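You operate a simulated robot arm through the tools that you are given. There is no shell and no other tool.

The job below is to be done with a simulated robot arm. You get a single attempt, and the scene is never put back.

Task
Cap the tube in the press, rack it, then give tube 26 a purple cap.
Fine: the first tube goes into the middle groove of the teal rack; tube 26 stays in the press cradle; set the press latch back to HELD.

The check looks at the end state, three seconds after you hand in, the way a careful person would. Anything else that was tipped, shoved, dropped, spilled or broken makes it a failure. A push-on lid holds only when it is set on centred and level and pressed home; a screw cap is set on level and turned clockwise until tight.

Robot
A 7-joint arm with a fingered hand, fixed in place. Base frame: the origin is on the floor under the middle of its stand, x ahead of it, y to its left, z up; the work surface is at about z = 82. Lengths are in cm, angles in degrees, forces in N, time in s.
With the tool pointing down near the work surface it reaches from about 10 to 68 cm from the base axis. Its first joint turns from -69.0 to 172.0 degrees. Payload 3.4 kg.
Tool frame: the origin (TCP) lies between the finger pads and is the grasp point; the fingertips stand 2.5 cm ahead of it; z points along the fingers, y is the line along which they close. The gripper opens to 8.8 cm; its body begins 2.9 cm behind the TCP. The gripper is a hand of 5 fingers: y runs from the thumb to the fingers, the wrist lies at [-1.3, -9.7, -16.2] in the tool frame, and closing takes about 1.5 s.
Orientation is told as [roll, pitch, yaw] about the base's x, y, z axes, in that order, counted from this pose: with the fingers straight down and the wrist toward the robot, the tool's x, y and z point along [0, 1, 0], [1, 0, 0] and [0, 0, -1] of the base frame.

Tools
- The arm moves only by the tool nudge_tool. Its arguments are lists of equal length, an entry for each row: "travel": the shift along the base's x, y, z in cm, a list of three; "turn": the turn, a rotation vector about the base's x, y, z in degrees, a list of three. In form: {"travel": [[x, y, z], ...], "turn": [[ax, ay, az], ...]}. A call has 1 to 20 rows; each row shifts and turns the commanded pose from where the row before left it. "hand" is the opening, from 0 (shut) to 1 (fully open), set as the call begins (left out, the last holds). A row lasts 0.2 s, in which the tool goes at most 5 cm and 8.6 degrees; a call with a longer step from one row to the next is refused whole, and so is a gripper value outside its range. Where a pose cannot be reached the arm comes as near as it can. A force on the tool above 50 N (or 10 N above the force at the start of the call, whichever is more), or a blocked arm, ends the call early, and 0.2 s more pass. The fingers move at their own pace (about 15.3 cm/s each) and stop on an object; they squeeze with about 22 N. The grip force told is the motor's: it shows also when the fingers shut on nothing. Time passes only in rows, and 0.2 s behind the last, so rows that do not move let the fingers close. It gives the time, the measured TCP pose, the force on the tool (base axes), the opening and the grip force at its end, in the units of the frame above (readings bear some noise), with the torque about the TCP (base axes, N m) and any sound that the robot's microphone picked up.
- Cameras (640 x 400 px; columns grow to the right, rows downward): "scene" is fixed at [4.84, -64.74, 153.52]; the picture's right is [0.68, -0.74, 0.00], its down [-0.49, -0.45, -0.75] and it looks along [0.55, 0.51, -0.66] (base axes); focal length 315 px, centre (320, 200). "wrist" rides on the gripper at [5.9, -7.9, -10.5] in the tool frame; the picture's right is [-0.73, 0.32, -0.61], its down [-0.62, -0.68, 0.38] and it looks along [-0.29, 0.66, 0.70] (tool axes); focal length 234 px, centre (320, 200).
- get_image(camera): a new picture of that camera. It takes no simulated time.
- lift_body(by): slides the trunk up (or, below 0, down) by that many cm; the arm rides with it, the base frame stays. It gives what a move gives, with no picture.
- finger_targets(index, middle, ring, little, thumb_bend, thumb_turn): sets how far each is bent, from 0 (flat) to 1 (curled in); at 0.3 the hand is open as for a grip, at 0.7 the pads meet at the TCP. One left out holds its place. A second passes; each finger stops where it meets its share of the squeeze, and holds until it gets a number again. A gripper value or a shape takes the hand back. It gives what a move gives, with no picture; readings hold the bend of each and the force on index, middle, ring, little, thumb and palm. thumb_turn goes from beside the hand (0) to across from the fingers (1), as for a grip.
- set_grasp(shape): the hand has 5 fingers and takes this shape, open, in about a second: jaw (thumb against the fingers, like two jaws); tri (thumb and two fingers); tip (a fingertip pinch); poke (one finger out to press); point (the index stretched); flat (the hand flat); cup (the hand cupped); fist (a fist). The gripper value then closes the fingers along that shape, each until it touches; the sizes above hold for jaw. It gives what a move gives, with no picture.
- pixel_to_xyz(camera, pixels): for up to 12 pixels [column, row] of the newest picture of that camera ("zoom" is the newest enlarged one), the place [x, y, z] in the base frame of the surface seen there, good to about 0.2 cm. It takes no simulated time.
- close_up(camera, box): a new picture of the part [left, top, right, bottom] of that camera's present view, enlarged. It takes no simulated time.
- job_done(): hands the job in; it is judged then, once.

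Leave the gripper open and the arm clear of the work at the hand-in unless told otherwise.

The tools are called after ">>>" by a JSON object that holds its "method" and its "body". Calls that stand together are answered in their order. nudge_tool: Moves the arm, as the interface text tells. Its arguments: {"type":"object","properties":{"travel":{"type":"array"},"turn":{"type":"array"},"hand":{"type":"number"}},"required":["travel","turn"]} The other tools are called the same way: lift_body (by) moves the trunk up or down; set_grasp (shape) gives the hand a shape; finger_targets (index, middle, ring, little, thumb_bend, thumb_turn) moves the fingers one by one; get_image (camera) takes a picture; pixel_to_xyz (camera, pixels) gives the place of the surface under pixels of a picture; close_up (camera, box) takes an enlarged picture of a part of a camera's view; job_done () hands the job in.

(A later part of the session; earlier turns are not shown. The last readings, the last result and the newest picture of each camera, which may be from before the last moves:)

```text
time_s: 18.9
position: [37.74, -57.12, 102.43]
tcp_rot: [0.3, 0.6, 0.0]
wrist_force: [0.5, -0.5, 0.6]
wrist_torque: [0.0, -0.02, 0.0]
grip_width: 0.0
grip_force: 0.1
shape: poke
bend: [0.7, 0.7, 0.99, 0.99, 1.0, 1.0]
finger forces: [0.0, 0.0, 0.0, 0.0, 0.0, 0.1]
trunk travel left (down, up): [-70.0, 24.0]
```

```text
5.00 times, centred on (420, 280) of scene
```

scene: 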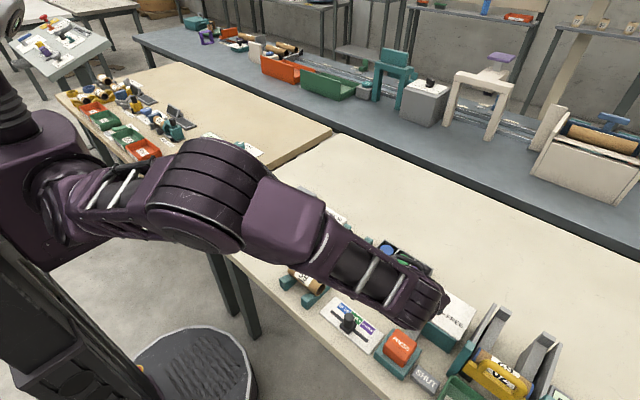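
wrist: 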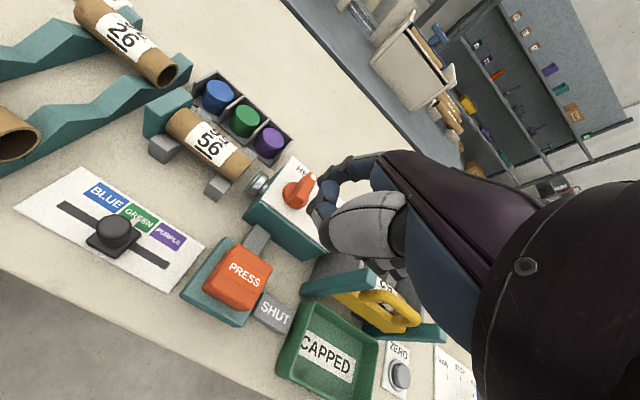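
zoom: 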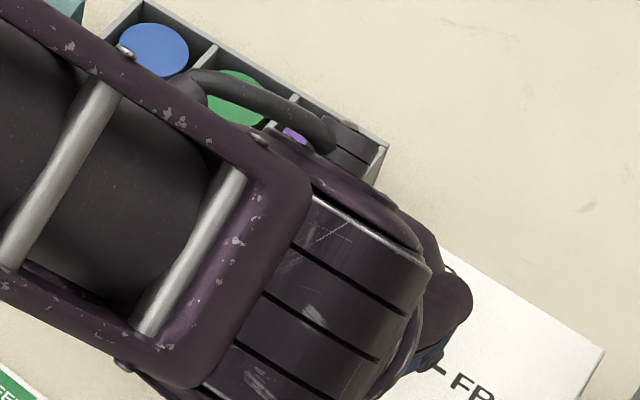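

"Poke" puts the index and middle tips straight down at the TCP, about 2.5 cm past it, with the rest curled back. The latch is at radius ~76, so I'll yaw the hand -45° toward it and tilt it 25° outward for reach, staying high.

>>> {"method": "nudge_tool", "body": {"travel": [[0, 0, 0], [0, 0, 0], [0, 0, 0], [0, 0, 0], [0, 0, 0], [0, 0, 0], [0, 0, 0], [0, 0, 0], [0, 0, 0], [0, 0, 0]], "turn": [[0, 0, -7.5], [0, 0, -7.5], [0, 0, -7.5], [0, 0, -7.5], [0, 0, -7.5], [0, 0, -7.5], [-5.9, -5.9, 0], [-5.9, -5.9, 0], [-5.9, -5.9, 0], [0, 0, 0]]}}

>>> {"method": "get_image", "body": {"camera": "scene"}}

>>> {"method": "get_image", "body": {"camera": "wrist"}}

```text
time_s: 21.1
position: [37.82, -57.18, 102.51]
tcp_rot: [0.2, -24.6, -44.8]
wrist_force: [0.3, 0.0, 0.7]
wrist_torque: [0.0, -0.01, 0.0]
grip_width: 0.0
grip_force: 0.0
shape: poke
bend: [0.7, 0.7, 0.99, 0.99, 1.0, 1.0]
finger forces: [0.1, 0.0, 0.0, 0.0, 0.0, 0.0]
trunk travel left (down, up): [-70.0, 24.0]
```

```text
taken
```

scene: 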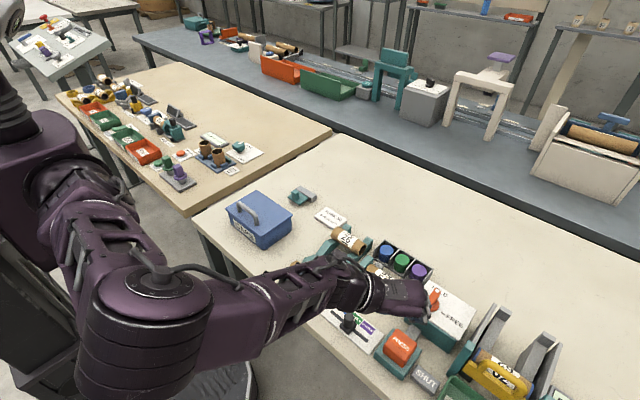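

```text
taken
```

wrist: 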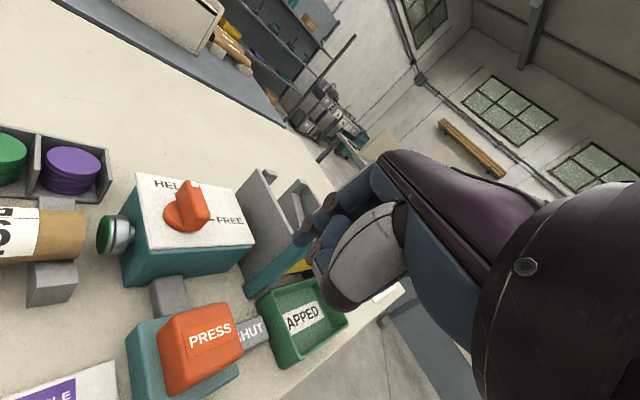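

There is now a good view of the latch in the wrist picture near pixel (188, 205). I'll enlarge and measure it.

>>> {"method": "close_up", "body": {"camera": "wrist", "box": [90, 140, 270, 280]}}

>>> {"method": "pixel_to_xyz", "body": {"camera": "zoom", "pixels": [[370, 155], [360, 170], [385, 230], [325, 250], [300, 275], [410, 275], [350, 310], [480, 280], [270, 160], [400, 180], [340, 200], [350, 280]]}}

```text
2.86 times, centred on (180, 210) of wrist
```

zoom: 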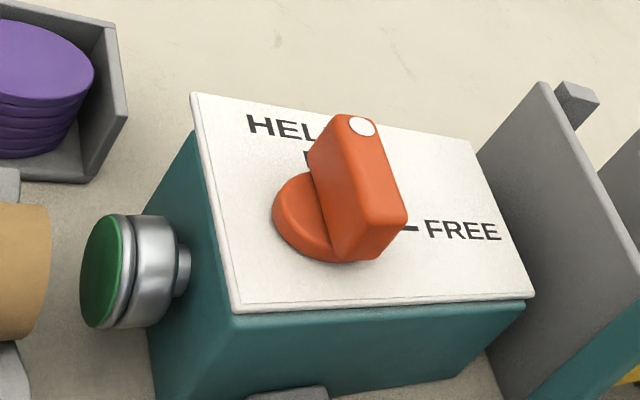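

```text
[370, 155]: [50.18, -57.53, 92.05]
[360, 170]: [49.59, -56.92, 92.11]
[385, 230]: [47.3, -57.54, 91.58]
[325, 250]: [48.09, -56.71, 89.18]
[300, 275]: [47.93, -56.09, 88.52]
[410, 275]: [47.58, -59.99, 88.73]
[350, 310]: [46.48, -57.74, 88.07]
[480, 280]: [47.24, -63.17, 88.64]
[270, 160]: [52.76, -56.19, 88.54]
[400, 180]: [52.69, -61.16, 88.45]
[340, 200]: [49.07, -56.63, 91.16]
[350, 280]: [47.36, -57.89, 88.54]
```

The handle is a bar about 5 cm long centred on its pivot near (49.2, -57.4), with its top at 92. I can turn it clockwise by pushing its near (-x) end toward +y. First I'll check where the hand's own lowest parts are.

>>> {"method": "close_up", "body": {"camera": "wrist", "box": [270, 140, 430, 320]}}

>>> {"method": "pixel_to_xyz", "body": {"camera": "zoom", "pixels": [[150, 250], [190, 200], [160, 300], [200, 330], [190, 290], [240, 310], [130, 270], [220, 200], [250, 360], [170, 230]]}}

```text
2.22 times, centred on (350, 230) of wrist
```

zoom: 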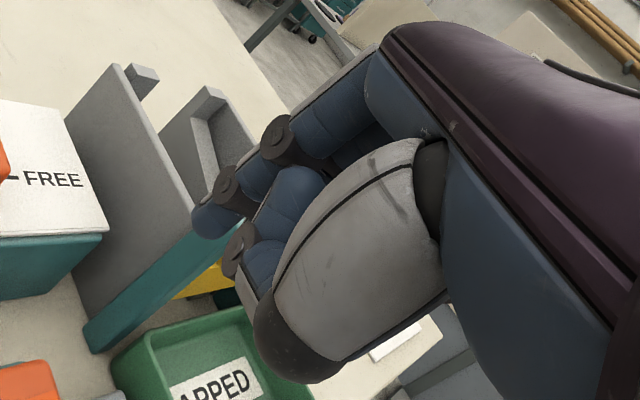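

```text
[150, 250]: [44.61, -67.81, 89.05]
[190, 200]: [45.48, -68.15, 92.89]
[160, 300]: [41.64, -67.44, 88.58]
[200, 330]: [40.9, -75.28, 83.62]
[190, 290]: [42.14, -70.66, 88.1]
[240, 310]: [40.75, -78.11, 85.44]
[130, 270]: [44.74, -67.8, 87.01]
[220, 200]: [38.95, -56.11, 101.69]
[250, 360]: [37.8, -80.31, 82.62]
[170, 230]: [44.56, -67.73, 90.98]
```

>>> {"method": "pixel_to_xyz", "body": {"camera": "zoom", "pixels": [[205, 215], [225, 225], [228, 190], [245, 250], [265, 265], [290, 200], [290, 340], [265, 320], [245, 285], [350, 270], [310, 370], [285, 140]]}}

```text
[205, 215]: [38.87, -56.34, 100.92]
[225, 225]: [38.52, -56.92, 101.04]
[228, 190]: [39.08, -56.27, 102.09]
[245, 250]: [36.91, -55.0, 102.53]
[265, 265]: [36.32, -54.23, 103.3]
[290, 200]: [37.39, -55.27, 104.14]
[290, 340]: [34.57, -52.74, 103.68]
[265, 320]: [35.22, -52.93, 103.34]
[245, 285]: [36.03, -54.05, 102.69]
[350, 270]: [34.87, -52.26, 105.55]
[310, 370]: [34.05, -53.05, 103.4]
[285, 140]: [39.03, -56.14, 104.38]
```

The thumb is about 3.5 cm inboard of the poking fingertips, near TCP height, so it will clear the handle. I'll move to a point beyond the handle's near end at about (46.4, -60.3), still above it, to test reach.

>>> {"method": "nudge_tool", "body": {"travel": [[1.5, -0.5, -1], [1.5, -0.5, -1], [1.5, -0.5, -1], [1.5, -0.5, -1], [1.5, -0.5, -0.5], [1.1, -0.6, 0], [0, 0, 0], [0, 0, 0]], "turn": [[0, 0, 0], [0, 0, 0], [0, 0, 0], [0, 0, 0], [0, 0, 0], [0, 0, 0], [0, 0, 0], [0, 0, 0]]}}

>>> {"method": "get_image", "body": {"camera": "wrist"}}

>>> {"method": "close_up", "body": {"camera": "scene", "box": [340, 220, 520, 340]}}

```text
time_s: 22.9
position: [46.43, -60.3, 97.76]
tcp_rot: [0.3, -24.6, -45.0]
wrist_force: [0.7, -0.2, 0.7]
wrist_torque: [0.01, -0.01, -0.04]
grip_width: 0.01
grip_force: 0.0
shape: poke
bend: [0.7, 0.7, 0.99, 0.99, 1.0, 1.0]
finger forces: [0.0, 0.0, 0.0, 0.0, 0.0, 0.0]
trunk travel left (down, up): [-70.0, 24.0]
```

```text
taken
```

wrist: 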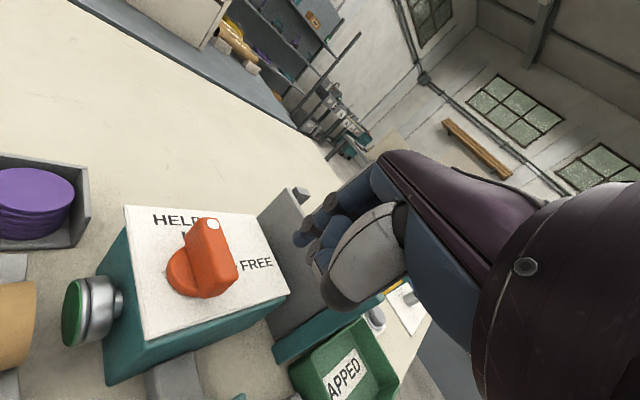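

```text
3.33 times, centred on (430, 280) of scene
```

zoom: 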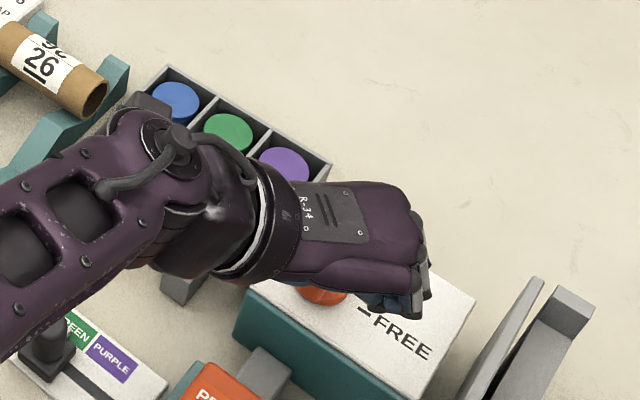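

The arm reached it. Before descending I'll check the fingertip position against the handle.

>>> {"method": "close_up", "body": {"camera": "wrist", "box": [140, 180, 360, 330]}}

>>> {"method": "pixel_to_xyz", "body": {"camera": "zoom", "pixels": [[470, 170], [480, 195], [505, 240], [535, 320], [205, 130], [260, 290], [180, 330], [280, 240], [340, 240], [250, 130]]}}

```text
2.67 times, centred on (250, 255) of wrist
```

zoom: 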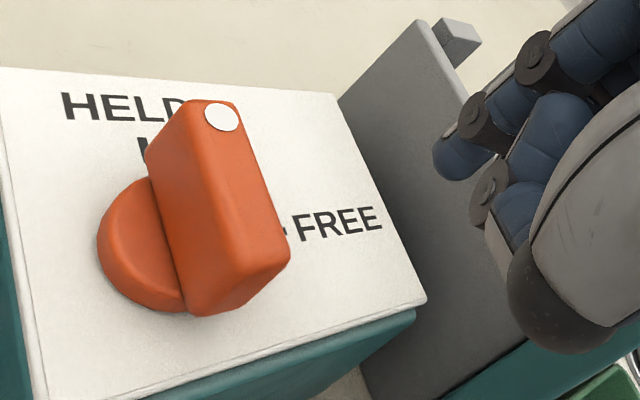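

```text
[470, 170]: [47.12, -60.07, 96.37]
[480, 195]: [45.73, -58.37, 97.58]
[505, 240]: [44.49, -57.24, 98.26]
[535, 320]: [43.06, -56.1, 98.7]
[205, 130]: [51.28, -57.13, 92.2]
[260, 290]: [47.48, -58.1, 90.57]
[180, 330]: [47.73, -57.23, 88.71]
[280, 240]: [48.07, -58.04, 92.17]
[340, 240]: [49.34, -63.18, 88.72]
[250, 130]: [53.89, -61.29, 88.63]
```

The index tip is about (47.1, -60.1), clear of the handle's -y face at y≈-58.05. I'll lower to TCP z≈91.8, so the fingertips are about 1 cm above the housing top.

>>> {"method": "nudge_tool", "body": {"travel": [[-0.2, 0, -1.5], [0, 0, -1.5], [0, 0, -1.2], [0, 0, -1], [0, 0, -0.8], [0, 0, 0]], "turn": [[0, 0, 0], [0, 0, 0], [0, 0, 0], [0, 0, 0], [0, 0, 0], [0, 0, 0]]}}

>>> {"method": "close_up", "body": {"camera": "wrist", "box": [140, 180, 380, 360]}}

>>> {"method": "get_image", "body": {"camera": "scene"}}

```text
time_s: 24.3
position: [46.35, -60.29, 91.91]
tcp_rot: [0.3, -24.5, -45.0]
wrist_force: [-0.1, -0.3, -0.2]
wrist_torque: [0.02, 0.0, 0.0]
grip_width: 0.0
grip_force: 0.0
shape: poke
bend: [0.7, 0.7, 0.99, 0.99, 1.0, 1.0]
finger forces: [0.0, 0.0, 0.0, 0.0, 0.0, 0.1]
trunk travel left (down, up): [-70.0, 24.0]
```

```text
2.22 times, centred on (260, 270) of wrist
```

zoom: 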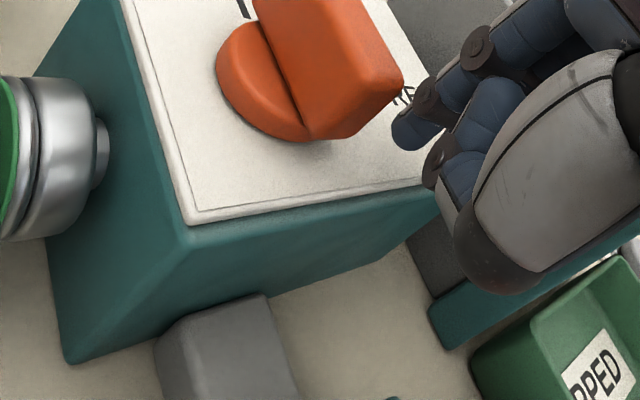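

```text
taken
```

scene: 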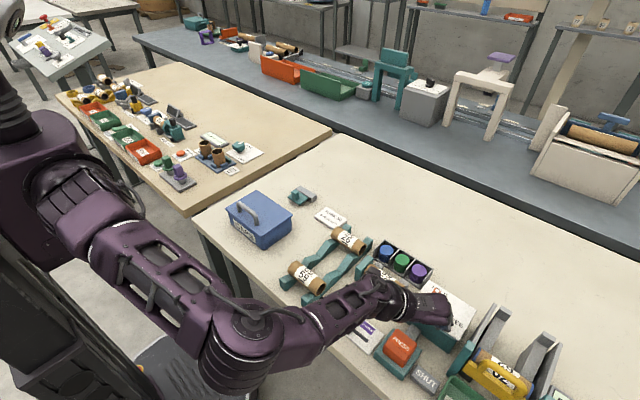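

The index is beside the handle's near end. I'll push toward +y in small steps to swing the handle clockwise toward FREE.

>>> {"method": "nudge_tool", "body": {"travel": [[0, 0.5, 0], [0, 0.5, 0], [0, 0.5, 0], [0, 0.5, 0], [0, 0.5, 0], [0, 0, 0]], "turn": [[0, 0, 0], [0, 0, 0], [0, 0, 0], [0, 0, 0], [0, 0, 0], [0, 0, 0]]}}

>>> {"method": "close_up", "body": {"camera": "wrist", "box": [140, 160, 380, 340]}}

```text
time_s: 25.7
position: [46.15, -57.65, 91.92]
tcp_rot: [0.4, -24.4, -44.9]
wrist_force: [-1.1, -0.9, -0.4]
wrist_torque: [-0.01, 0.02, 0.0]
grip_width: 0.02
grip_force: 0.1
shape: poke
bend: [0.7, 0.7, 0.99, 0.99, 1.0, 1.0]
finger forces: [0.4, 0.1, 0.0, 0.0, 0.0, 0.0]
trunk travel left (down, up): [-70.0, 24.0]
```

```text
2.22 times, centred on (260, 250) of wrist
```

zoom: 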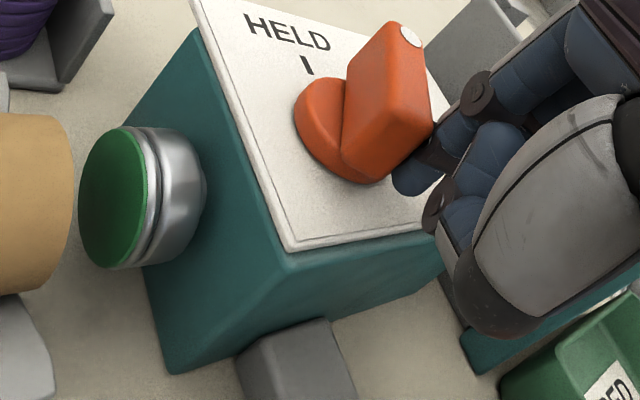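

The handle is turning with almost no resistance. I'll continue toward +y, with a little +x at the end.

>>> {"method": "nudge_tool", "body": {"travel": [[0, 0.5, 0], [0, 0.5, 0], [0, 0.4, 0], [0.1, 0.3, 0], [0, 0, 0]], "turn": [[0, 0, 0], [0, 0, 0], [0, 0, 0], [0, 0, 0], [0, 0, 0]]}}

>>> {"method": "close_up", "body": {"camera": "wrist", "box": [140, 140, 380, 320]}}

```text
time_s: 26.9
position: [46.32, -56.11, 91.87]
tcp_rot: [0.3, -24.5, -45.0]
wrist_force: [-0.5, -0.4, -0.8]
wrist_torque: [-0.01, 0.01, 0.0]
grip_width: 0.0
grip_force: 0.0
shape: poke
bend: [0.7, 0.7, 0.99, 0.99, 1.0, 1.0]
finger forces: [0.4, 0.0, 0.0, 0.0, 0.0, 0.0]
trunk travel left (down, up): [-70.0, 24.0]
```

```text
2.22 times, centred on (260, 230) of wrist
```

zoom: 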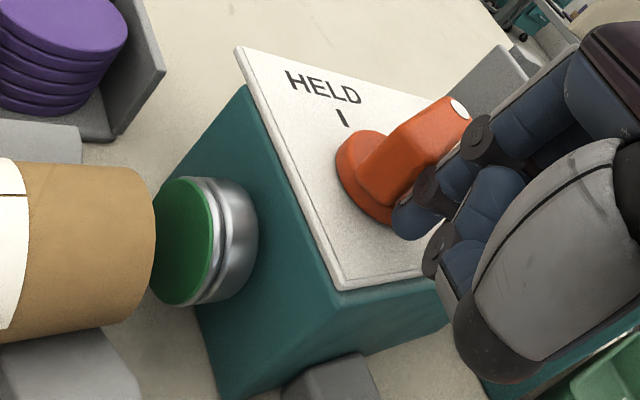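

The handle is roughly 50–60° round. I'll keep pushing toward +y and +x.

>>> {"method": "nudge_tool", "body": {"travel": [[0.1, 0.4, 0], [0.2, 0.4, 0], [0.2, 0.3, 0], [0.2, 0.2, 0], [0, 0, 0]], "turn": [[0, 0, 0], [0, 0, 0], [0, 0, 0], [0, 0, 0], [0, 0, 0]]}}

>>> {"method": "close_up", "body": {"camera": "wrist", "box": [140, 140, 380, 320]}}

>>> {"method": "close_up", "body": {"camera": "scene", "box": [372, 255, 492, 335]}}

```text
time_s: 28.1
position: [46.99, -54.67, 91.91]
tcp_rot: [0.3, -24.5, -45.0]
wrist_force: [-0.3, 0.2, -0.1]
wrist_torque: [0.02, 0.03, -0.01]
grip_width: 0.0
grip_force: 0.1
shape: poke
bend: [0.7, 0.7, 0.99, 0.99, 1.0, 1.0]
finger forces: [0.0, 0.0, 0.0, 0.0, 0.0, 0.0]
trunk travel left (down, up): [-70.0, 24.0]
```

```text
2.22 times, centred on (260, 230) of wrist
```

zoom: 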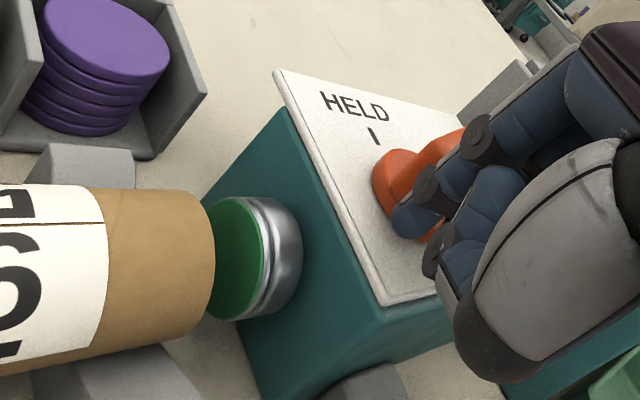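

```text
5.00 times, centred on (432, 295) of scene
```

zoom: 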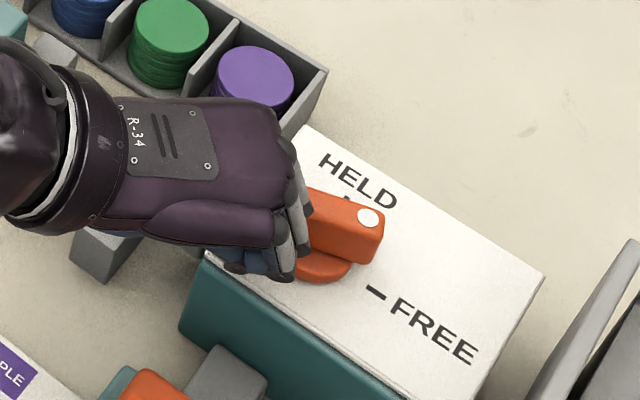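

The dot is partway between HELD and FREE. I'll measure the bar's current direction.

>>> {"method": "pixel_to_xyz", "body": {"camera": "zoom", "pixels": [[368, 215], [340, 225], [375, 250], [330, 195], [378, 292], [345, 197], [320, 265]]}}

>>> {"method": "pixel_to_xyz", "body": {"camera": "wrist", "pixels": [[300, 210], [310, 205], [290, 230], [293, 220], [304, 197]]}}

```text
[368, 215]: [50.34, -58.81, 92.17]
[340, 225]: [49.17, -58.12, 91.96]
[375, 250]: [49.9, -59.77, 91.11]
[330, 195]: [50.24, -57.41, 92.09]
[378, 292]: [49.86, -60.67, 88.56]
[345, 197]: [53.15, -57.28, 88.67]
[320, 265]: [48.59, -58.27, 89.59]
```

```text
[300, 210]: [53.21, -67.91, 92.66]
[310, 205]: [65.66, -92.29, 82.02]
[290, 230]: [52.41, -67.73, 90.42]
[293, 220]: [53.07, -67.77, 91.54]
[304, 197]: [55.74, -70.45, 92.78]
```

The bar is about 64° round and the finger has run off its end. I'll step back (-x, then -y) and push its near end again toward +x.

>>> {"method": "nudge_tool", "body": {"travel": [[-0.6, 0, 0], [-0.6, 0, 0], [0, -0.7, 0], [0, -0.7, 0], [0, 0, 0]], "turn": [[0, 0, 0], [0, 0, 0], [0, 0, 0], [0, 0, 0], [0, 0, 0]]}}

>>> {"method": "nudge_tool", "body": {"travel": [[0.4, 0, 0], [0.4, 0, 0], [0.4, 0, 0], [0.3, 0, 0], [0.3, 0, 0], [0, 0, 0]], "turn": [[0, 0, 0], [0, 0, 0], [0, 0, 0], [0, 0, 0], [0, 0, 0], [0, 0, 0]]}}

>>> {"method": "close_up", "body": {"camera": "scene", "box": [372, 255, 492, 335]}}

>>> {"method": "close_up", "body": {"camera": "wrist", "box": [140, 140, 380, 320]}}

```text
time_s: 29.3
position: [45.86, -56.14, 91.91]
tcp_rot: [0.2, -24.6, -45.0]
wrist_force: [0.6, -0.3, -0.2]
wrist_torque: [0.01, 0.02, 0.0]
grip_width: 0.03
grip_force: 0.0
shape: poke
bend: [0.7, 0.7, 0.99, 0.99, 1.0, 1.0]
finger forces: [0.0, 0.0, 0.1, 0.1, 0.0, 0.1]
trunk travel left (down, up): [-70.0, 24.0]
```

```text
time_s: 30.7
position: [47.5, -56.21, 91.86]
tcp_rot: [0.3, -24.5, -45.2]
wrist_force: [-7.9, -1.6, -1.0]
wrist_torque: [-0.04, 0.1, 0.01]
grip_width: 0.0
grip_force: 0.1
shape: poke
bend: [0.7, 0.7, 0.99, 0.99, 1.0, 1.0]
finger forces: [7.3, 0.0, 0.0, 0.0, 0.0, 0.0]
trunk travel left (down, up): [-70.0, 24.0]
```

```text
5.00 times, centred on (432, 295) of scene
```

zoom: 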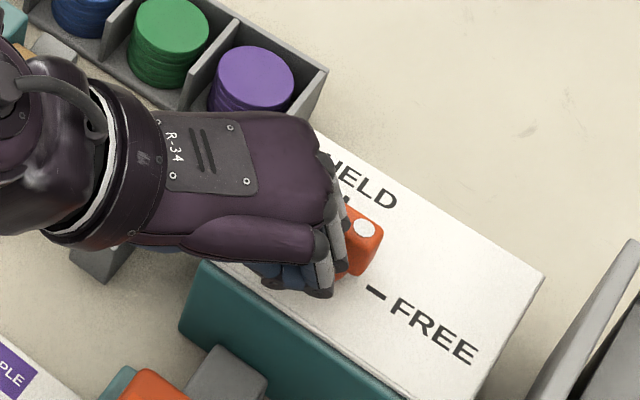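

```text
2.22 times, centred on (260, 230) of wrist
```

zoom: 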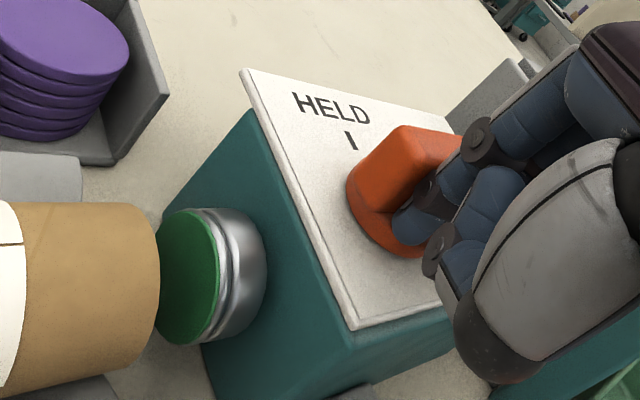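

There's now 8 N on the finger, so it may be at the stop. I'll check the dot position.

>>> {"method": "close_up", "body": {"camera": "scene", "box": [420, 285, 468, 315]}}

>>> {"method": "pixel_to_xyz", "body": {"camera": "zoom", "pixels": [[320, 200], [340, 210], [280, 210], [380, 240], [370, 180], [290, 280], [340, 330]]}}

```text
13.33 times, centred on (444, 300) of scene
```

zoom: 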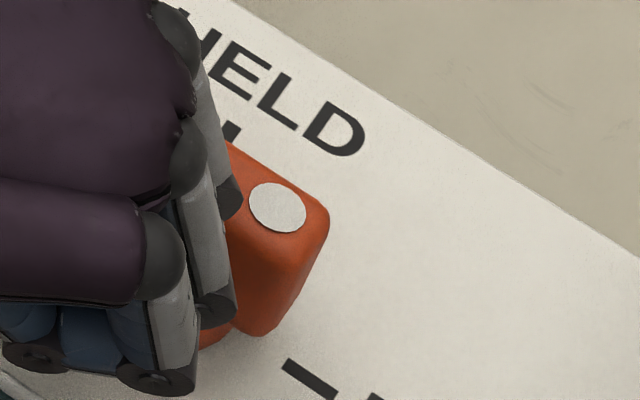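

```text
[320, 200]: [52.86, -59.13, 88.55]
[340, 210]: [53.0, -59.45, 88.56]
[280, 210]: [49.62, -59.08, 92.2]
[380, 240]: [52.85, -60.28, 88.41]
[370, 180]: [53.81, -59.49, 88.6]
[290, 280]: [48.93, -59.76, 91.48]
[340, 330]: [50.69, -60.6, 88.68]
```

The dot is at (49.6, -59.1), straight along -y from the pivot, which is FREE. I'll give one small extra push to confirm it is against the stop, then back away.

>>> {"method": "nudge_tool", "body": {"travel": [[0.3, 0, 0], [0.2, 0, 0], [0, 0, 0]], "turn": [[0, 0, 0], [0, 0, 0], [0, 0, 0]]}}

>>> {"method": "nudge_tool", "body": {"travel": [[-0.6, 0, 0], [-1, 0, 0], [-0.5, 0, 1], [0, 0, 2], [0, 0, 3], [0, 0, 3], [0, 0, 0]], "turn": [[0, 0, 0], [0, 0, 0], [0, 0, 0], [0, 0, 0], [0, 0, 0], [0, 0, 0], [0, 0, 0]]}}

>>> {"method": "get_image", "body": {"camera": "wrist"}}

>>> {"method": "close_up", "body": {"camera": "scene", "box": [340, 220, 500, 320]}}

```text
time_s: 31.5
position: [47.93, -56.3, 91.98]
tcp_rot: [0.4, -24.7, -45.1]
wrist_force: [-11.6, -4.9, 0.4]
wrist_torque: [0.02, -0.03, -0.1]
grip_width: 0.01
grip_force: 0.0
shape: poke
bend: [0.7, 0.7, 0.99, 0.99, 1.0, 1.0]
finger forces: [8.8, 4.2, 0.0, 0.0, 0.0, 0.0]
trunk travel left (down, up): [-70.0, 24.0]
```

```text
time_s: 33.1
position: [45.98, -56.21, 100.9]
tcp_rot: [0.4, -24.5, -45.0]
wrist_force: [-0.4, 0.1, -0.1]
wrist_torque: [0.02, -0.01, 0.0]
grip_width: 0.0
grip_force: 0.0
shape: poke
bend: [0.7, 0.7, 0.99, 0.99, 1.0, 1.0]
finger forces: [0.1, 0.0, 0.0, 0.0, 0.1, 0.1]
trunk travel left (down, up): [-70.0, 24.0]
```

```text
taken
```

wrist: 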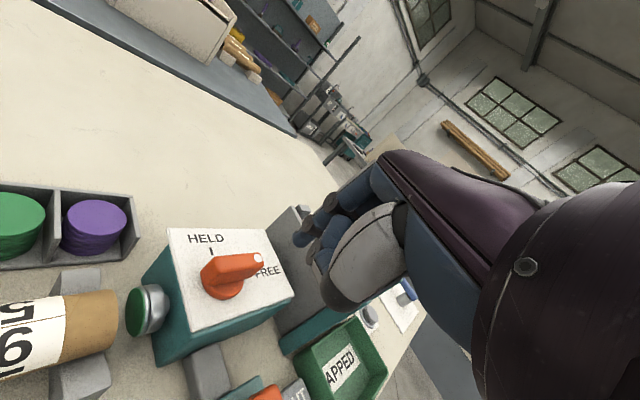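

```text
4.00 times, centred on (420, 270) of scene
```

zoom: 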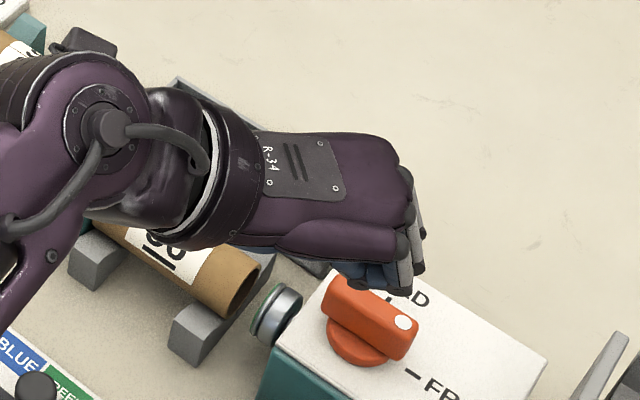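

The latch now reads FREE. Back to PRESS: I'll straighten the tilt while moving over the button at (37.5, -57.2), keeping the poke shape.

>>> {"method": "nudge_tool", "body": {"travel": [[-2, -0.2, 0], [-2, -0.2, 0], [-2, -0.2, 0], [-2, -0.2, 0], [-0.5, -0.2, 0], [0, 0, 0]], "turn": [[0, 0, 0], [5.9, 5.9, 0], [5.9, 5.9, 0], [5.7, 5.7, 0], [0, 0, 0], [0, 0, 0]]}}

>>> {"method": "nudge_tool", "body": {"travel": [[0, 0, -2.5], [0, 0, -2.5], [0, 0, -2], [0, 0, -1.5], [0, 0, -0.6], [0, 0, 0]], "turn": [[0, 0, 0], [0, 0, 0], [0, 0, 0], [0, 0, 0], [0, 0, 0], [0, 0, 0]]}}

>>> {"method": "get_image", "body": {"camera": "wrist"}}

>>> {"method": "get_image", "body": {"camera": "scene"}}

```text
time_s: 34.5
position: [37.39, -57.16, 100.79]
tcp_rot: [0.3, 0.2, -45.0]
wrist_force: [0.0, 0.3, -1.2]
wrist_torque: [0.01, 0.0, 0.0]
grip_width: 0.02
grip_force: 0.0
shape: poke
bend: [0.7, 0.7, 0.99, 0.99, 1.0, 1.0]
finger forces: [0.1, 0.1, 0.0, 0.0, 0.0, 0.0]
trunk travel left (down, up): [-70.0, 24.0]
```

```text
time_s: 35.9
position: [37.44, -57.12, 91.82]
tcp_rot: [0.3, 0.2, -45.0]
wrist_force: [-0.3, -0.1, 0.1]
wrist_torque: [0.0, 0.03, -0.04]
grip_width: 0.0
grip_force: 0.1
shape: poke
bend: [0.7, 0.7, 0.99, 0.99, 1.0, 1.0]
finger forces: [0.0, 0.0, 0.1, 0.0, 0.1, 0.0]
trunk travel left (down, up): [-70.0, 24.0]
```

```text
taken
```

wrist: 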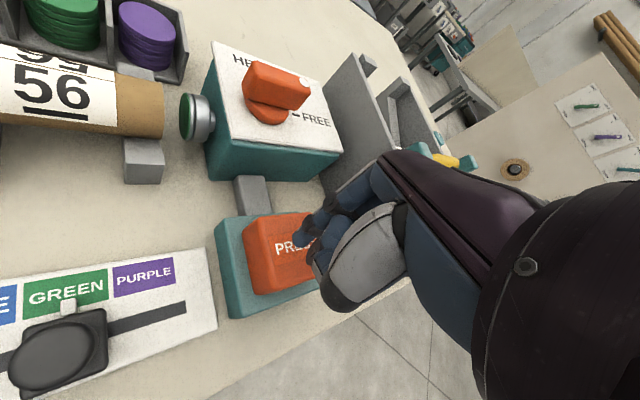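

```text
taken
```

scene: 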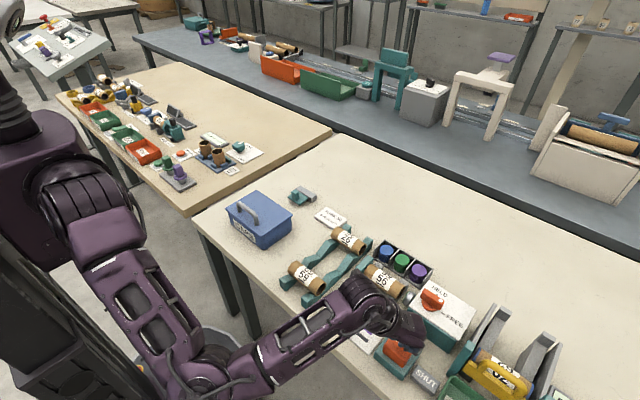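

The elbow has dropped low in this pose. I'll check the forearm's height over the slider and table edge before pressing.

>>> {"method": "pixel_to_xyz", "body": {"camera": "scene", "pixels": [[250, 365], [275, 360], [300, 345], [320, 335], [340, 325], [355, 320], [370, 300], [345, 290], [300, 325], [240, 350], [215, 380], [330, 345]]}}

>>> {"method": "close_up", "body": {"camera": "scene", "box": [200, 260, 440, 400]}}

```text
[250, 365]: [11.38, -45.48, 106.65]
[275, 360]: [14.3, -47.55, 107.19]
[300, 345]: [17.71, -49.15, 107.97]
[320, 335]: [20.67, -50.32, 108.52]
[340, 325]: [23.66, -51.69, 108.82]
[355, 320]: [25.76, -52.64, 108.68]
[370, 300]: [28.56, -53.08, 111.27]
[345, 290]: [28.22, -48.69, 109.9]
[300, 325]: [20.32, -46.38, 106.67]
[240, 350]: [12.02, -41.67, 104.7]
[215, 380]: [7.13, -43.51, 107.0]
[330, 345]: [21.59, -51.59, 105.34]
```

```text
2.67 times, centred on (320, 330) of scene
```

zoom: 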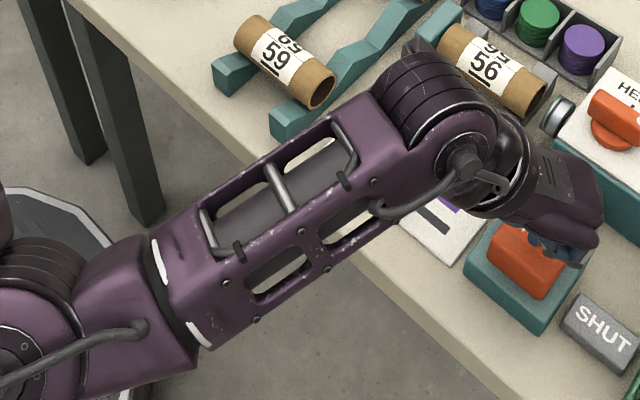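

The forearm's visible surface is at z≈105–111, well above everything. I'll press the button down now in small steps.

>>> {"method": "nudge_tool", "body": {"travel": [[0, 0, -0.4], [0, 0, -0.4], [0, 0, -0.3], [0, 0, -0.3], [0, 0, -0.3], [0, 0, -0.3], [0, 0, -0.3]], "turn": [[0, 0, 0], [0, 0, 0], [0, 0, 0], [0, 0, 0], [0, 0, 0], [0, 0, 0], [0, 0, 0]]}}

>>> {"method": "close_up", "body": {"camera": "wrist", "box": [100, 40, 380, 320]}}

>>> {"method": "close_up", "body": {"camera": "scene", "box": [372, 255, 492, 335]}}

```text
time_s: 37.5
position: [37.58, -57.19, 89.6]
tcp_rot: [0.4, 0.1, -45.1]
wrist_force: [0.8, -2.3, 5.4]
wrist_torque: [-0.07, 0.06, -0.03]
grip_width: 0.01
grip_force: 0.1
shape: poke
bend: [0.7, 0.7, 0.99, 0.99, 1.0, 1.0]
finger forces: [0.0, 5.7, 0.1, 0.0, 0.0, 0.0]
trunk travel left (down, up): [-70.0, 24.0]
```

```text
1.43 times, centred on (240, 180) of wrist
```

zoom: 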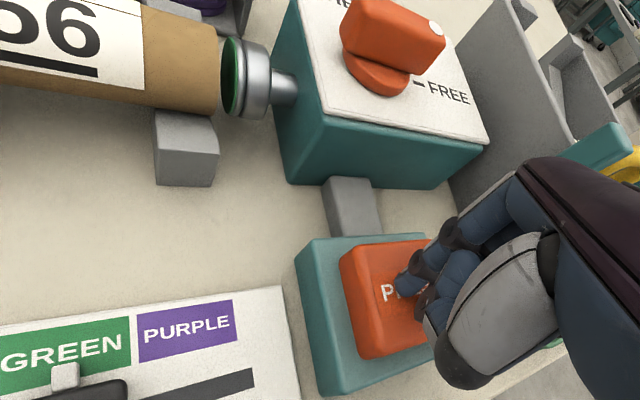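

```text
5.00 times, centred on (432, 295) of scene
```

zoom: 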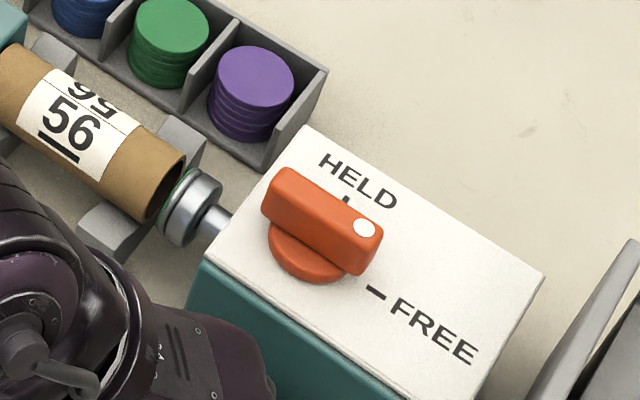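

It works: at 5 N the button is going down and the ram is advancing toward the tube. I'll keep pressing steadily.

>>> {"method": "nudge_tool", "body": {"travel": [[0, 0, -0.2], [0, 0, -0.2], [0, 0, -0.2], [0, 0, -0.2], [0, 0, -0.2]], "turn": [[0, 0, 0], [0, 0, 0], [0, 0, 0], [0, 0, 0], [0, 0, 0]]}}

>>> {"method": "close_up", "body": {"camera": "scene", "box": [362, 255, 458, 315]}}

>>> {"method": "close_up", "body": {"camera": "wrist", "box": [100, 40, 380, 320]}}

```text
time_s: 38.7
position: [37.53, -57.2, 88.62]
tcp_rot: [0.2, 0.0, -45.1]
wrist_force: [1.6, -1.9, 9.3]
wrist_torque: [-0.12, 0.04, 0.03]
grip_width: 0.0
grip_force: 0.1
shape: poke
bend: [0.7, 0.7, 0.99, 0.99, 1.0, 1.0]
finger forces: [0.1, 8.4, 0.0, 0.0, 0.0, 0.1]
trunk travel left (down, up): [-70.0, 24.0]
heard: click
```

```text
6.67 times, centred on (410, 285) of scene
```

zoom: 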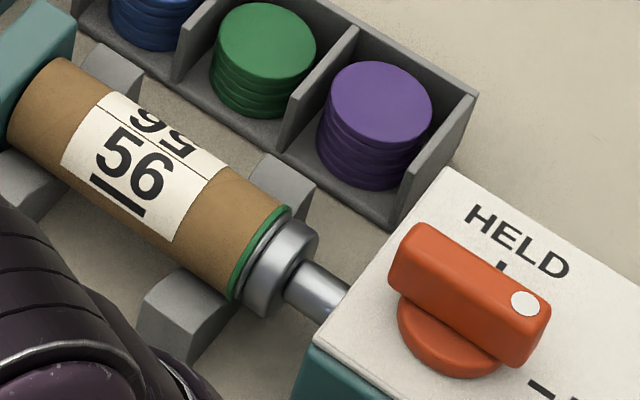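

```text
1.43 times, centred on (240, 180) of wrist
```

zoom: 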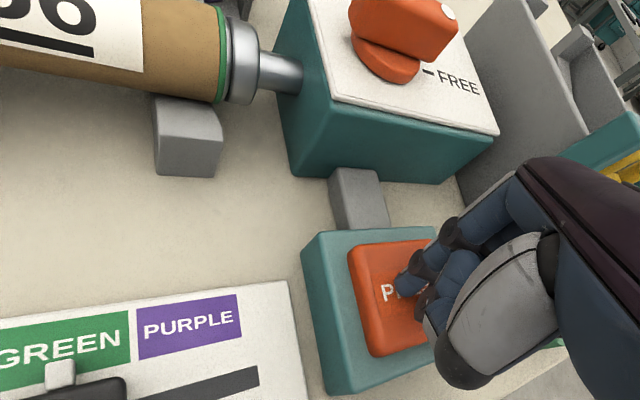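

A click was heard and the green cap is against the tube end. I'll press slightly more to be sure it is home, then release.

>>> {"method": "nudge_tool", "body": {"travel": [[0, 0, -0.2], [0, 0, -0.2], [0, 0, -0.2], [0, 0, 0]], "turn": [[0, 0, 0], [0, 0, 0], [0, 0, 0], [0, 0, 0]]}}

>>> {"method": "close_up", "body": {"camera": "scene", "box": [362, 255, 458, 315]}}

```text
time_s: 39.7
position: [37.36, -57.1, 88.41]
tcp_rot: [0.3, -0.3, -44.9]
wrist_force: [3.8, -9.3, 24.0]
wrist_torque: [-0.39, 0.11, 0.1]
grip_width: 0.04
grip_force: 0.0
shape: poke
bend: [0.7, 0.7, 0.99, 0.99, 1.0, 1.0]
finger forces: [0.0, 25.2, 0.1, 0.0, 0.0, 0.0]
trunk travel left (down, up): [-70.0, 24.0]
```

```text
6.67 times, centred on (410, 285) of scene
```

zoom: 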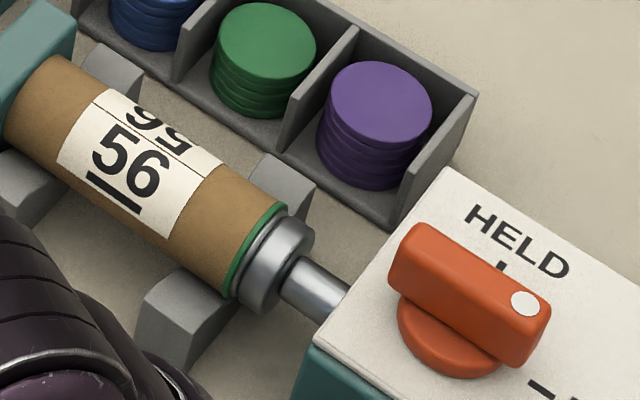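

It has bottomed out at 24 N. I'll lift off and look at the cap.

>>> {"method": "nudge_tool", "body": {"travel": [[0, 0, 1], [0, 0, 1], [0, 0, 2], [0, 0, 3], [0, 0, 3], [0, 0, 3], [0, 0, 0]], "turn": [[0, 0, 0], [0, 0, 0], [0, 0, 0], [0, 0, 0], [0, 0, 0], [0, 0, 0], [0, 0, 0]]}}

>>> {"method": "close_up", "body": {"camera": "scene", "box": [362, 255, 458, 315]}}

>>> {"method": "get_image", "body": {"camera": "wrist"}}

```text
time_s: 41.3
position: [37.53, -57.1, 100.99]
tcp_rot: [0.4, 0.3, -45.0]
wrist_force: [0.1, -0.1, 0.8]
wrist_torque: [-0.03, -0.02, -0.02]
grip_width: 0.01
grip_force: 0.1
shape: poke
bend: [0.7, 0.7, 0.99, 0.99, 1.0, 1.0]
finger forces: [0.0, 0.0, 0.1, 0.0, 0.0, 0.0]
trunk travel left (down, up): [-70.0, 24.0]
```

```text
6.67 times, centred on (410, 285) of scene
```

zoom: 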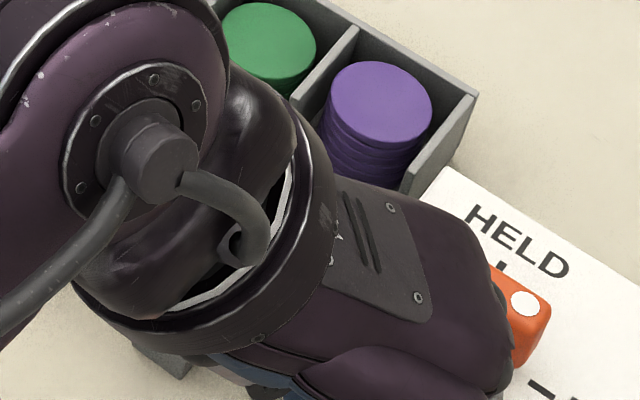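

```text
taken
```

wrist: 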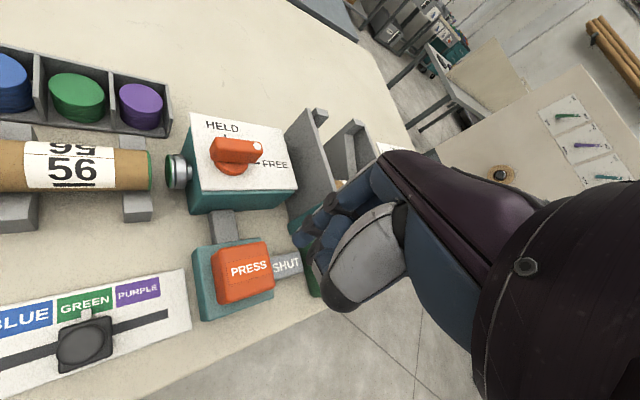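

Tube 56 now shows the green cap and the ram has sprung back. To lift the tube I'll set the "tri" shape, turn the hand back to yaw 0, and go above the tube.

>>> {"method": "nudge_tool", "body": {"travel": [[0, 1, 0.5], [0.5, 1.5, 0.5], [1, 1.5, 0.5], [1.5, 1.5, 0.5], [2, 2, 0.5], [2, 2, 0.5], [2, 2, 0], [0, 0, 0]], "turn": [[0, 0, 7.5], [0, 0, 7.5], [0, 0, 7.5], [0, 0, 7.5], [0, 0, 7.5], [0, 0, 7.5], [0, 0, 0], [0, 0, 0]]}}

>>> {"method": "set_grasp", "body": {"shape": "tri"}}

>>> {"method": "get_image", "body": {"camera": "wrist"}}

>>> {"method": "get_image", "body": {"camera": "scene"}}

```text
time_s: 43.1
position: [46.35, -45.73, 103.91]
tcp_rot: [0.3, 0.3, 0.2]
wrist_force: [-0.6, 0.2, 0.2]
wrist_torque: [0.03, 0.0, -0.03]
grip_width: 0.0
grip_force: 0.0
shape: poke
bend: [0.7, 0.7, 0.99, 0.99, 1.0, 1.0]
finger forces: [0.0, 0.0, 0.0, 0.0, 0.0, 0.0]
trunk travel left (down, up): [-70.0, 24.0]
```

```text
time_s: 44.0
position: [46.58, -45.68, 103.97]
tcp_rot: [0.2, 0.2, 0.0]
wrist_force: [-0.1, -0.7, 0.8]
wrist_torque: [0.01, 0.02, 0.02]
grip_width: 8.79
grip_force: 0.1
shape: tri
bend: [0.3, 0.3, 0.99, 0.99, 0.3, 0.98]
finger forces: [0.0, 0.0, 0.0, 0.0, 0.0, 0.0]
trunk travel left (down, up): [-70.0, 24.0]
```

```text
taken
```

wrist: 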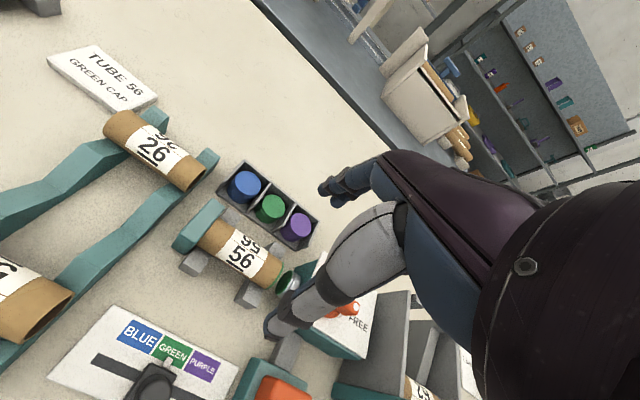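

```text
taken
```

scene: 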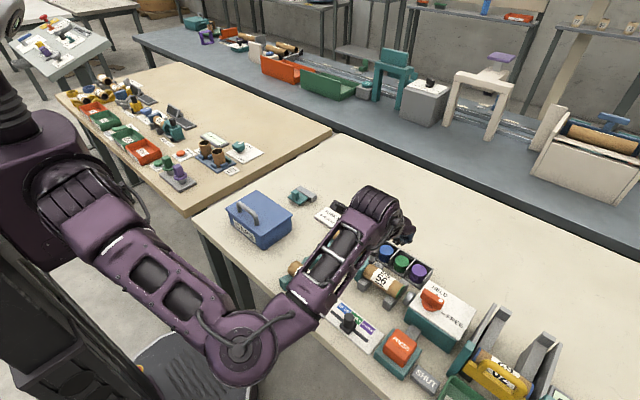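

In "tri" the index, middle and thumb are open with ring and little curled. The scene camera sees the little-finger side, so I'll check how low the curled fingers hang.

>>> {"method": "close_up", "body": {"camera": "scene", "box": [340, 170, 460, 260]}}

>>> {"method": "pixel_to_xyz", "body": {"camera": "zoom", "pixels": [[330, 290], [350, 310], [370, 330], [380, 300], [400, 340], [360, 360], [330, 340], [390, 270], [310, 300], [350, 280]]}}

```text
4.44 times, centred on (400, 215) of scene
```

zoom: 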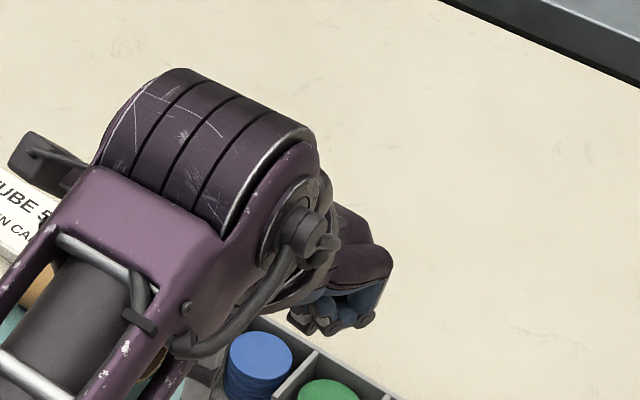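

```text
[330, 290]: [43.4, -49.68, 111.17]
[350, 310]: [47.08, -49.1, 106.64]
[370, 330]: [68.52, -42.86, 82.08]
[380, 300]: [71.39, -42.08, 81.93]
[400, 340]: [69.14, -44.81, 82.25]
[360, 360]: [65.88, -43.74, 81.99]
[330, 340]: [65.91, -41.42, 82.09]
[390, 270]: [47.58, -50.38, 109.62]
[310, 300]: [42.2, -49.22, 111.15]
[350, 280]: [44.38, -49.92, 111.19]
```

>>> {"method": "pixel_to_xyz", "body": {"camera": "zoom", "pixels": [[365, 317], [325, 325], [300, 318], [345, 318], [310, 325], [325, 310], [370, 300], [335, 330]]}}

```text
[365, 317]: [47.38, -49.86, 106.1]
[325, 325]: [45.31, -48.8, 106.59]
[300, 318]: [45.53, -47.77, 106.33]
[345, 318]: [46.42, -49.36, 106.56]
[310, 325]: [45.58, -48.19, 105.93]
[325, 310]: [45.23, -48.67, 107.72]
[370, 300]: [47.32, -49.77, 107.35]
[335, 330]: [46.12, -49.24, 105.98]
```

The curled fingers' underside is about 1.7 cm above the TCP, so gripping at TCP z≈86.6 keeps them above the tube top at 87.5. I'll narrow to ~5.3 cm and go over the tube at (49.7, -45.3), stopping at z≈92 to check.

>>> {"method": "nudge_tool", "body": {"travel": [[1.1, 0.2, -1], [1, 0.2, -1.5], [1, 0, -2], [0, 0, -2.5], [0, 0, -2.5], [0, 0, -2.5], [0, 0, 0]], "turn": [[0, 0, 0], [0, 0, 0], [0, 0, 0], [0, 0, 0], [0, 0, 0], [0, 0, 0], [0, 0, 0]], "hand": 0.6}}

>>> {"method": "get_image", "body": {"camera": "wrist"}}

>>> {"method": "get_image", "body": {"camera": "scene"}}

```text
time_s: 45.6
position: [49.61, -45.33, 91.82]
tcp_rot: [0.3, 0.2, 0.0]
wrist_force: [-0.5, -0.7, 0.0]
wrist_torque: [0.03, 0.0, 0.0]
grip_width: 5.32
grip_force: 0.1
shape: tri
bend: [0.73, 0.4, 0.99, 0.99, 0.64, 1.0]
finger forces: [0.0, 0.0, 0.0, 0.0, 0.0, 0.1]
trunk travel left (down, up): [-70.0, 24.0]
```

```text
taken
```

wrist: 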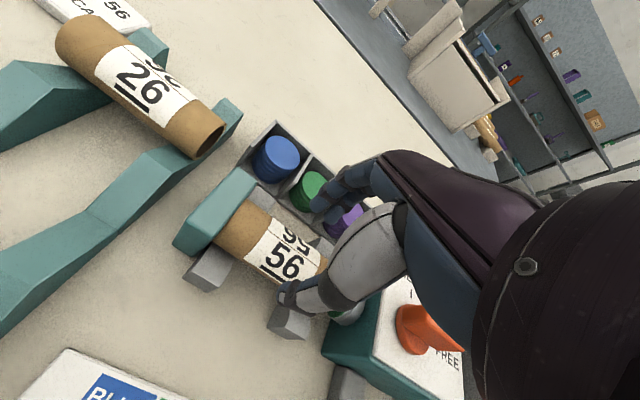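

```text
taken
```

scene: 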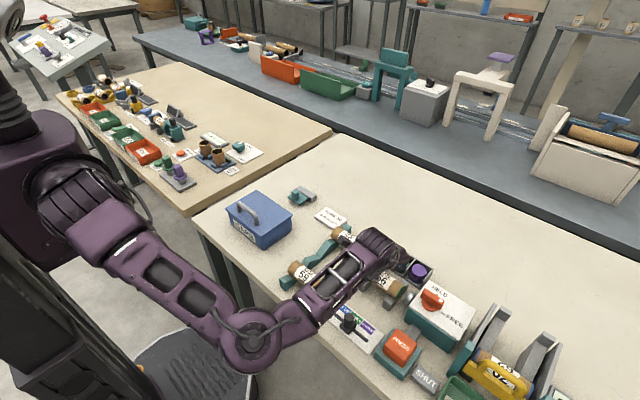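

The index reads bend 0.73 while the middle reads 0.4, which is odd. I'll look at the fingers closely before going lower.

>>> {"method": "close_up", "body": {"camera": "wrist", "box": [240, 130, 420, 330]}}

>>> {"method": "pixel_to_xyz", "body": {"camera": "zoom", "pixels": [[230, 150], [250, 165], [270, 130], [300, 120], [150, 310], [190, 320], [250, 290], [220, 180], [350, 190], [160, 290]]}}

```text
2.00 times, centred on (330, 230) of wrist
```

zoom: 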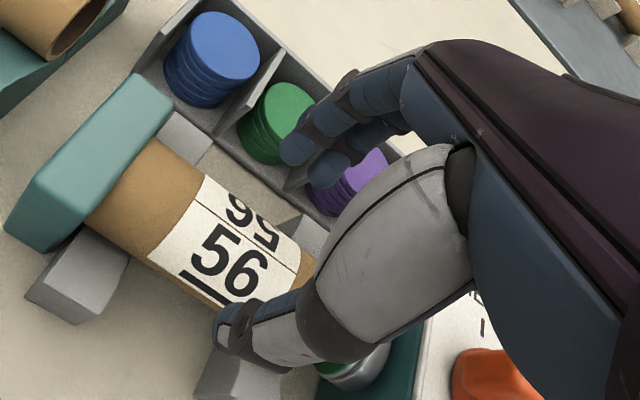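

```text
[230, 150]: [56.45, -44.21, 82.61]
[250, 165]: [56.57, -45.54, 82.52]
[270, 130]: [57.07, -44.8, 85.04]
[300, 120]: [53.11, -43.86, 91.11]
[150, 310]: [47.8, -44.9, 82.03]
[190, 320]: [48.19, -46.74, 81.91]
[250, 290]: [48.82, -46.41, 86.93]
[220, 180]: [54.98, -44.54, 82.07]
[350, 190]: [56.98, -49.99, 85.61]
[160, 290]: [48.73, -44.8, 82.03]
```

Visually the index is open (about 3.5 cm from the TCP), so I'm ignoring that reading. I'll lower to z≈86.6 around the tube.

>>> {"method": "nudge_tool", "body": {"travel": [[0.1, 0, -1.5], [0, 0, -1.5], [0, 0, -1.2], [0, 0, -1], [0, 0, 0]], "turn": [[0, 0, 0], [0, 0, 0], [0, 0, 0], [0, 0, 0], [0, 0, 0]]}}

>>> {"method": "close_up", "body": {"camera": "wrist", "box": [220, 130, 420, 330]}}

>>> {"method": "close_up", "body": {"camera": "scene", "box": [330, 210, 450, 310]}}

```text
time_s: 46.8
position: [49.64, -45.29, 86.67]
tcp_rot: [0.3, 0.1, -0.1]
wrist_force: [-0.8, 0.2, 0.2]
wrist_torque: [0.01, 0.0, 0.01]
grip_width: 5.31
grip_force: 0.0
shape: tri
bend: [0.73, 0.4, 0.99, 0.99, 0.64, 1.0]
finger forces: [0.0, 0.0, 0.0, 0.0, 0.0, 0.0]
trunk travel left (down, up): [-70.0, 24.0]
```

```text
2.00 times, centred on (320, 230) of wrist
```

zoom: 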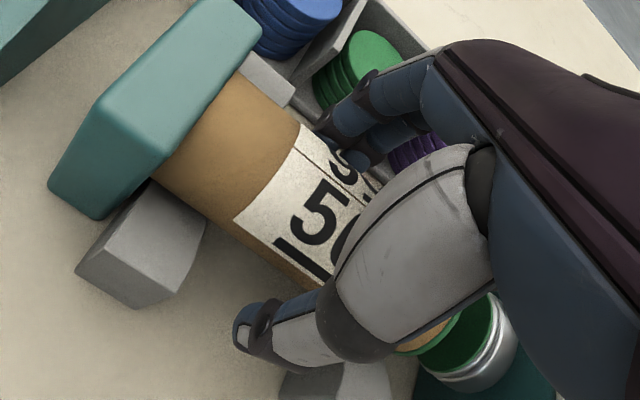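

```text
4.00 times, centred on (390, 260) of scene
```

zoom: 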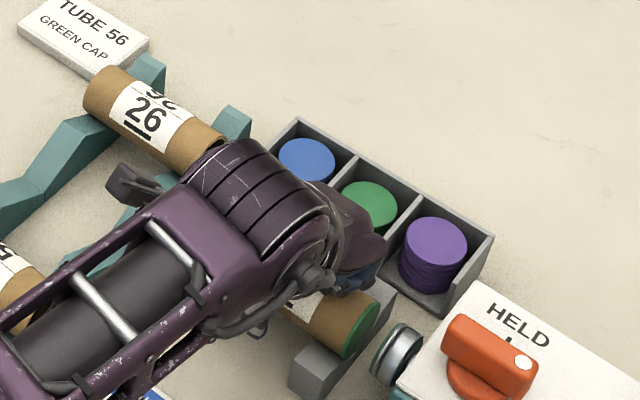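

Before closing, I'll check the dark block sticking out of the wrist near zoom pixel (140, 190) for height above the rack.

>>> {"method": "pixel_to_xyz", "body": {"camera": "zoom", "pixels": [[140, 190], [125, 170], [160, 205], [345, 320], [250, 330], [345, 340], [330, 325], [230, 230]]}}

```text
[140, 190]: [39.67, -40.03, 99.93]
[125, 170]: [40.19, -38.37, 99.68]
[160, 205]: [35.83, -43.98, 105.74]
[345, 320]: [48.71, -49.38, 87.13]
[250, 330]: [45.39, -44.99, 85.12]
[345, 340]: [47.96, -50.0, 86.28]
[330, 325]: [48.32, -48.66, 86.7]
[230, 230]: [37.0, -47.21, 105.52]
```

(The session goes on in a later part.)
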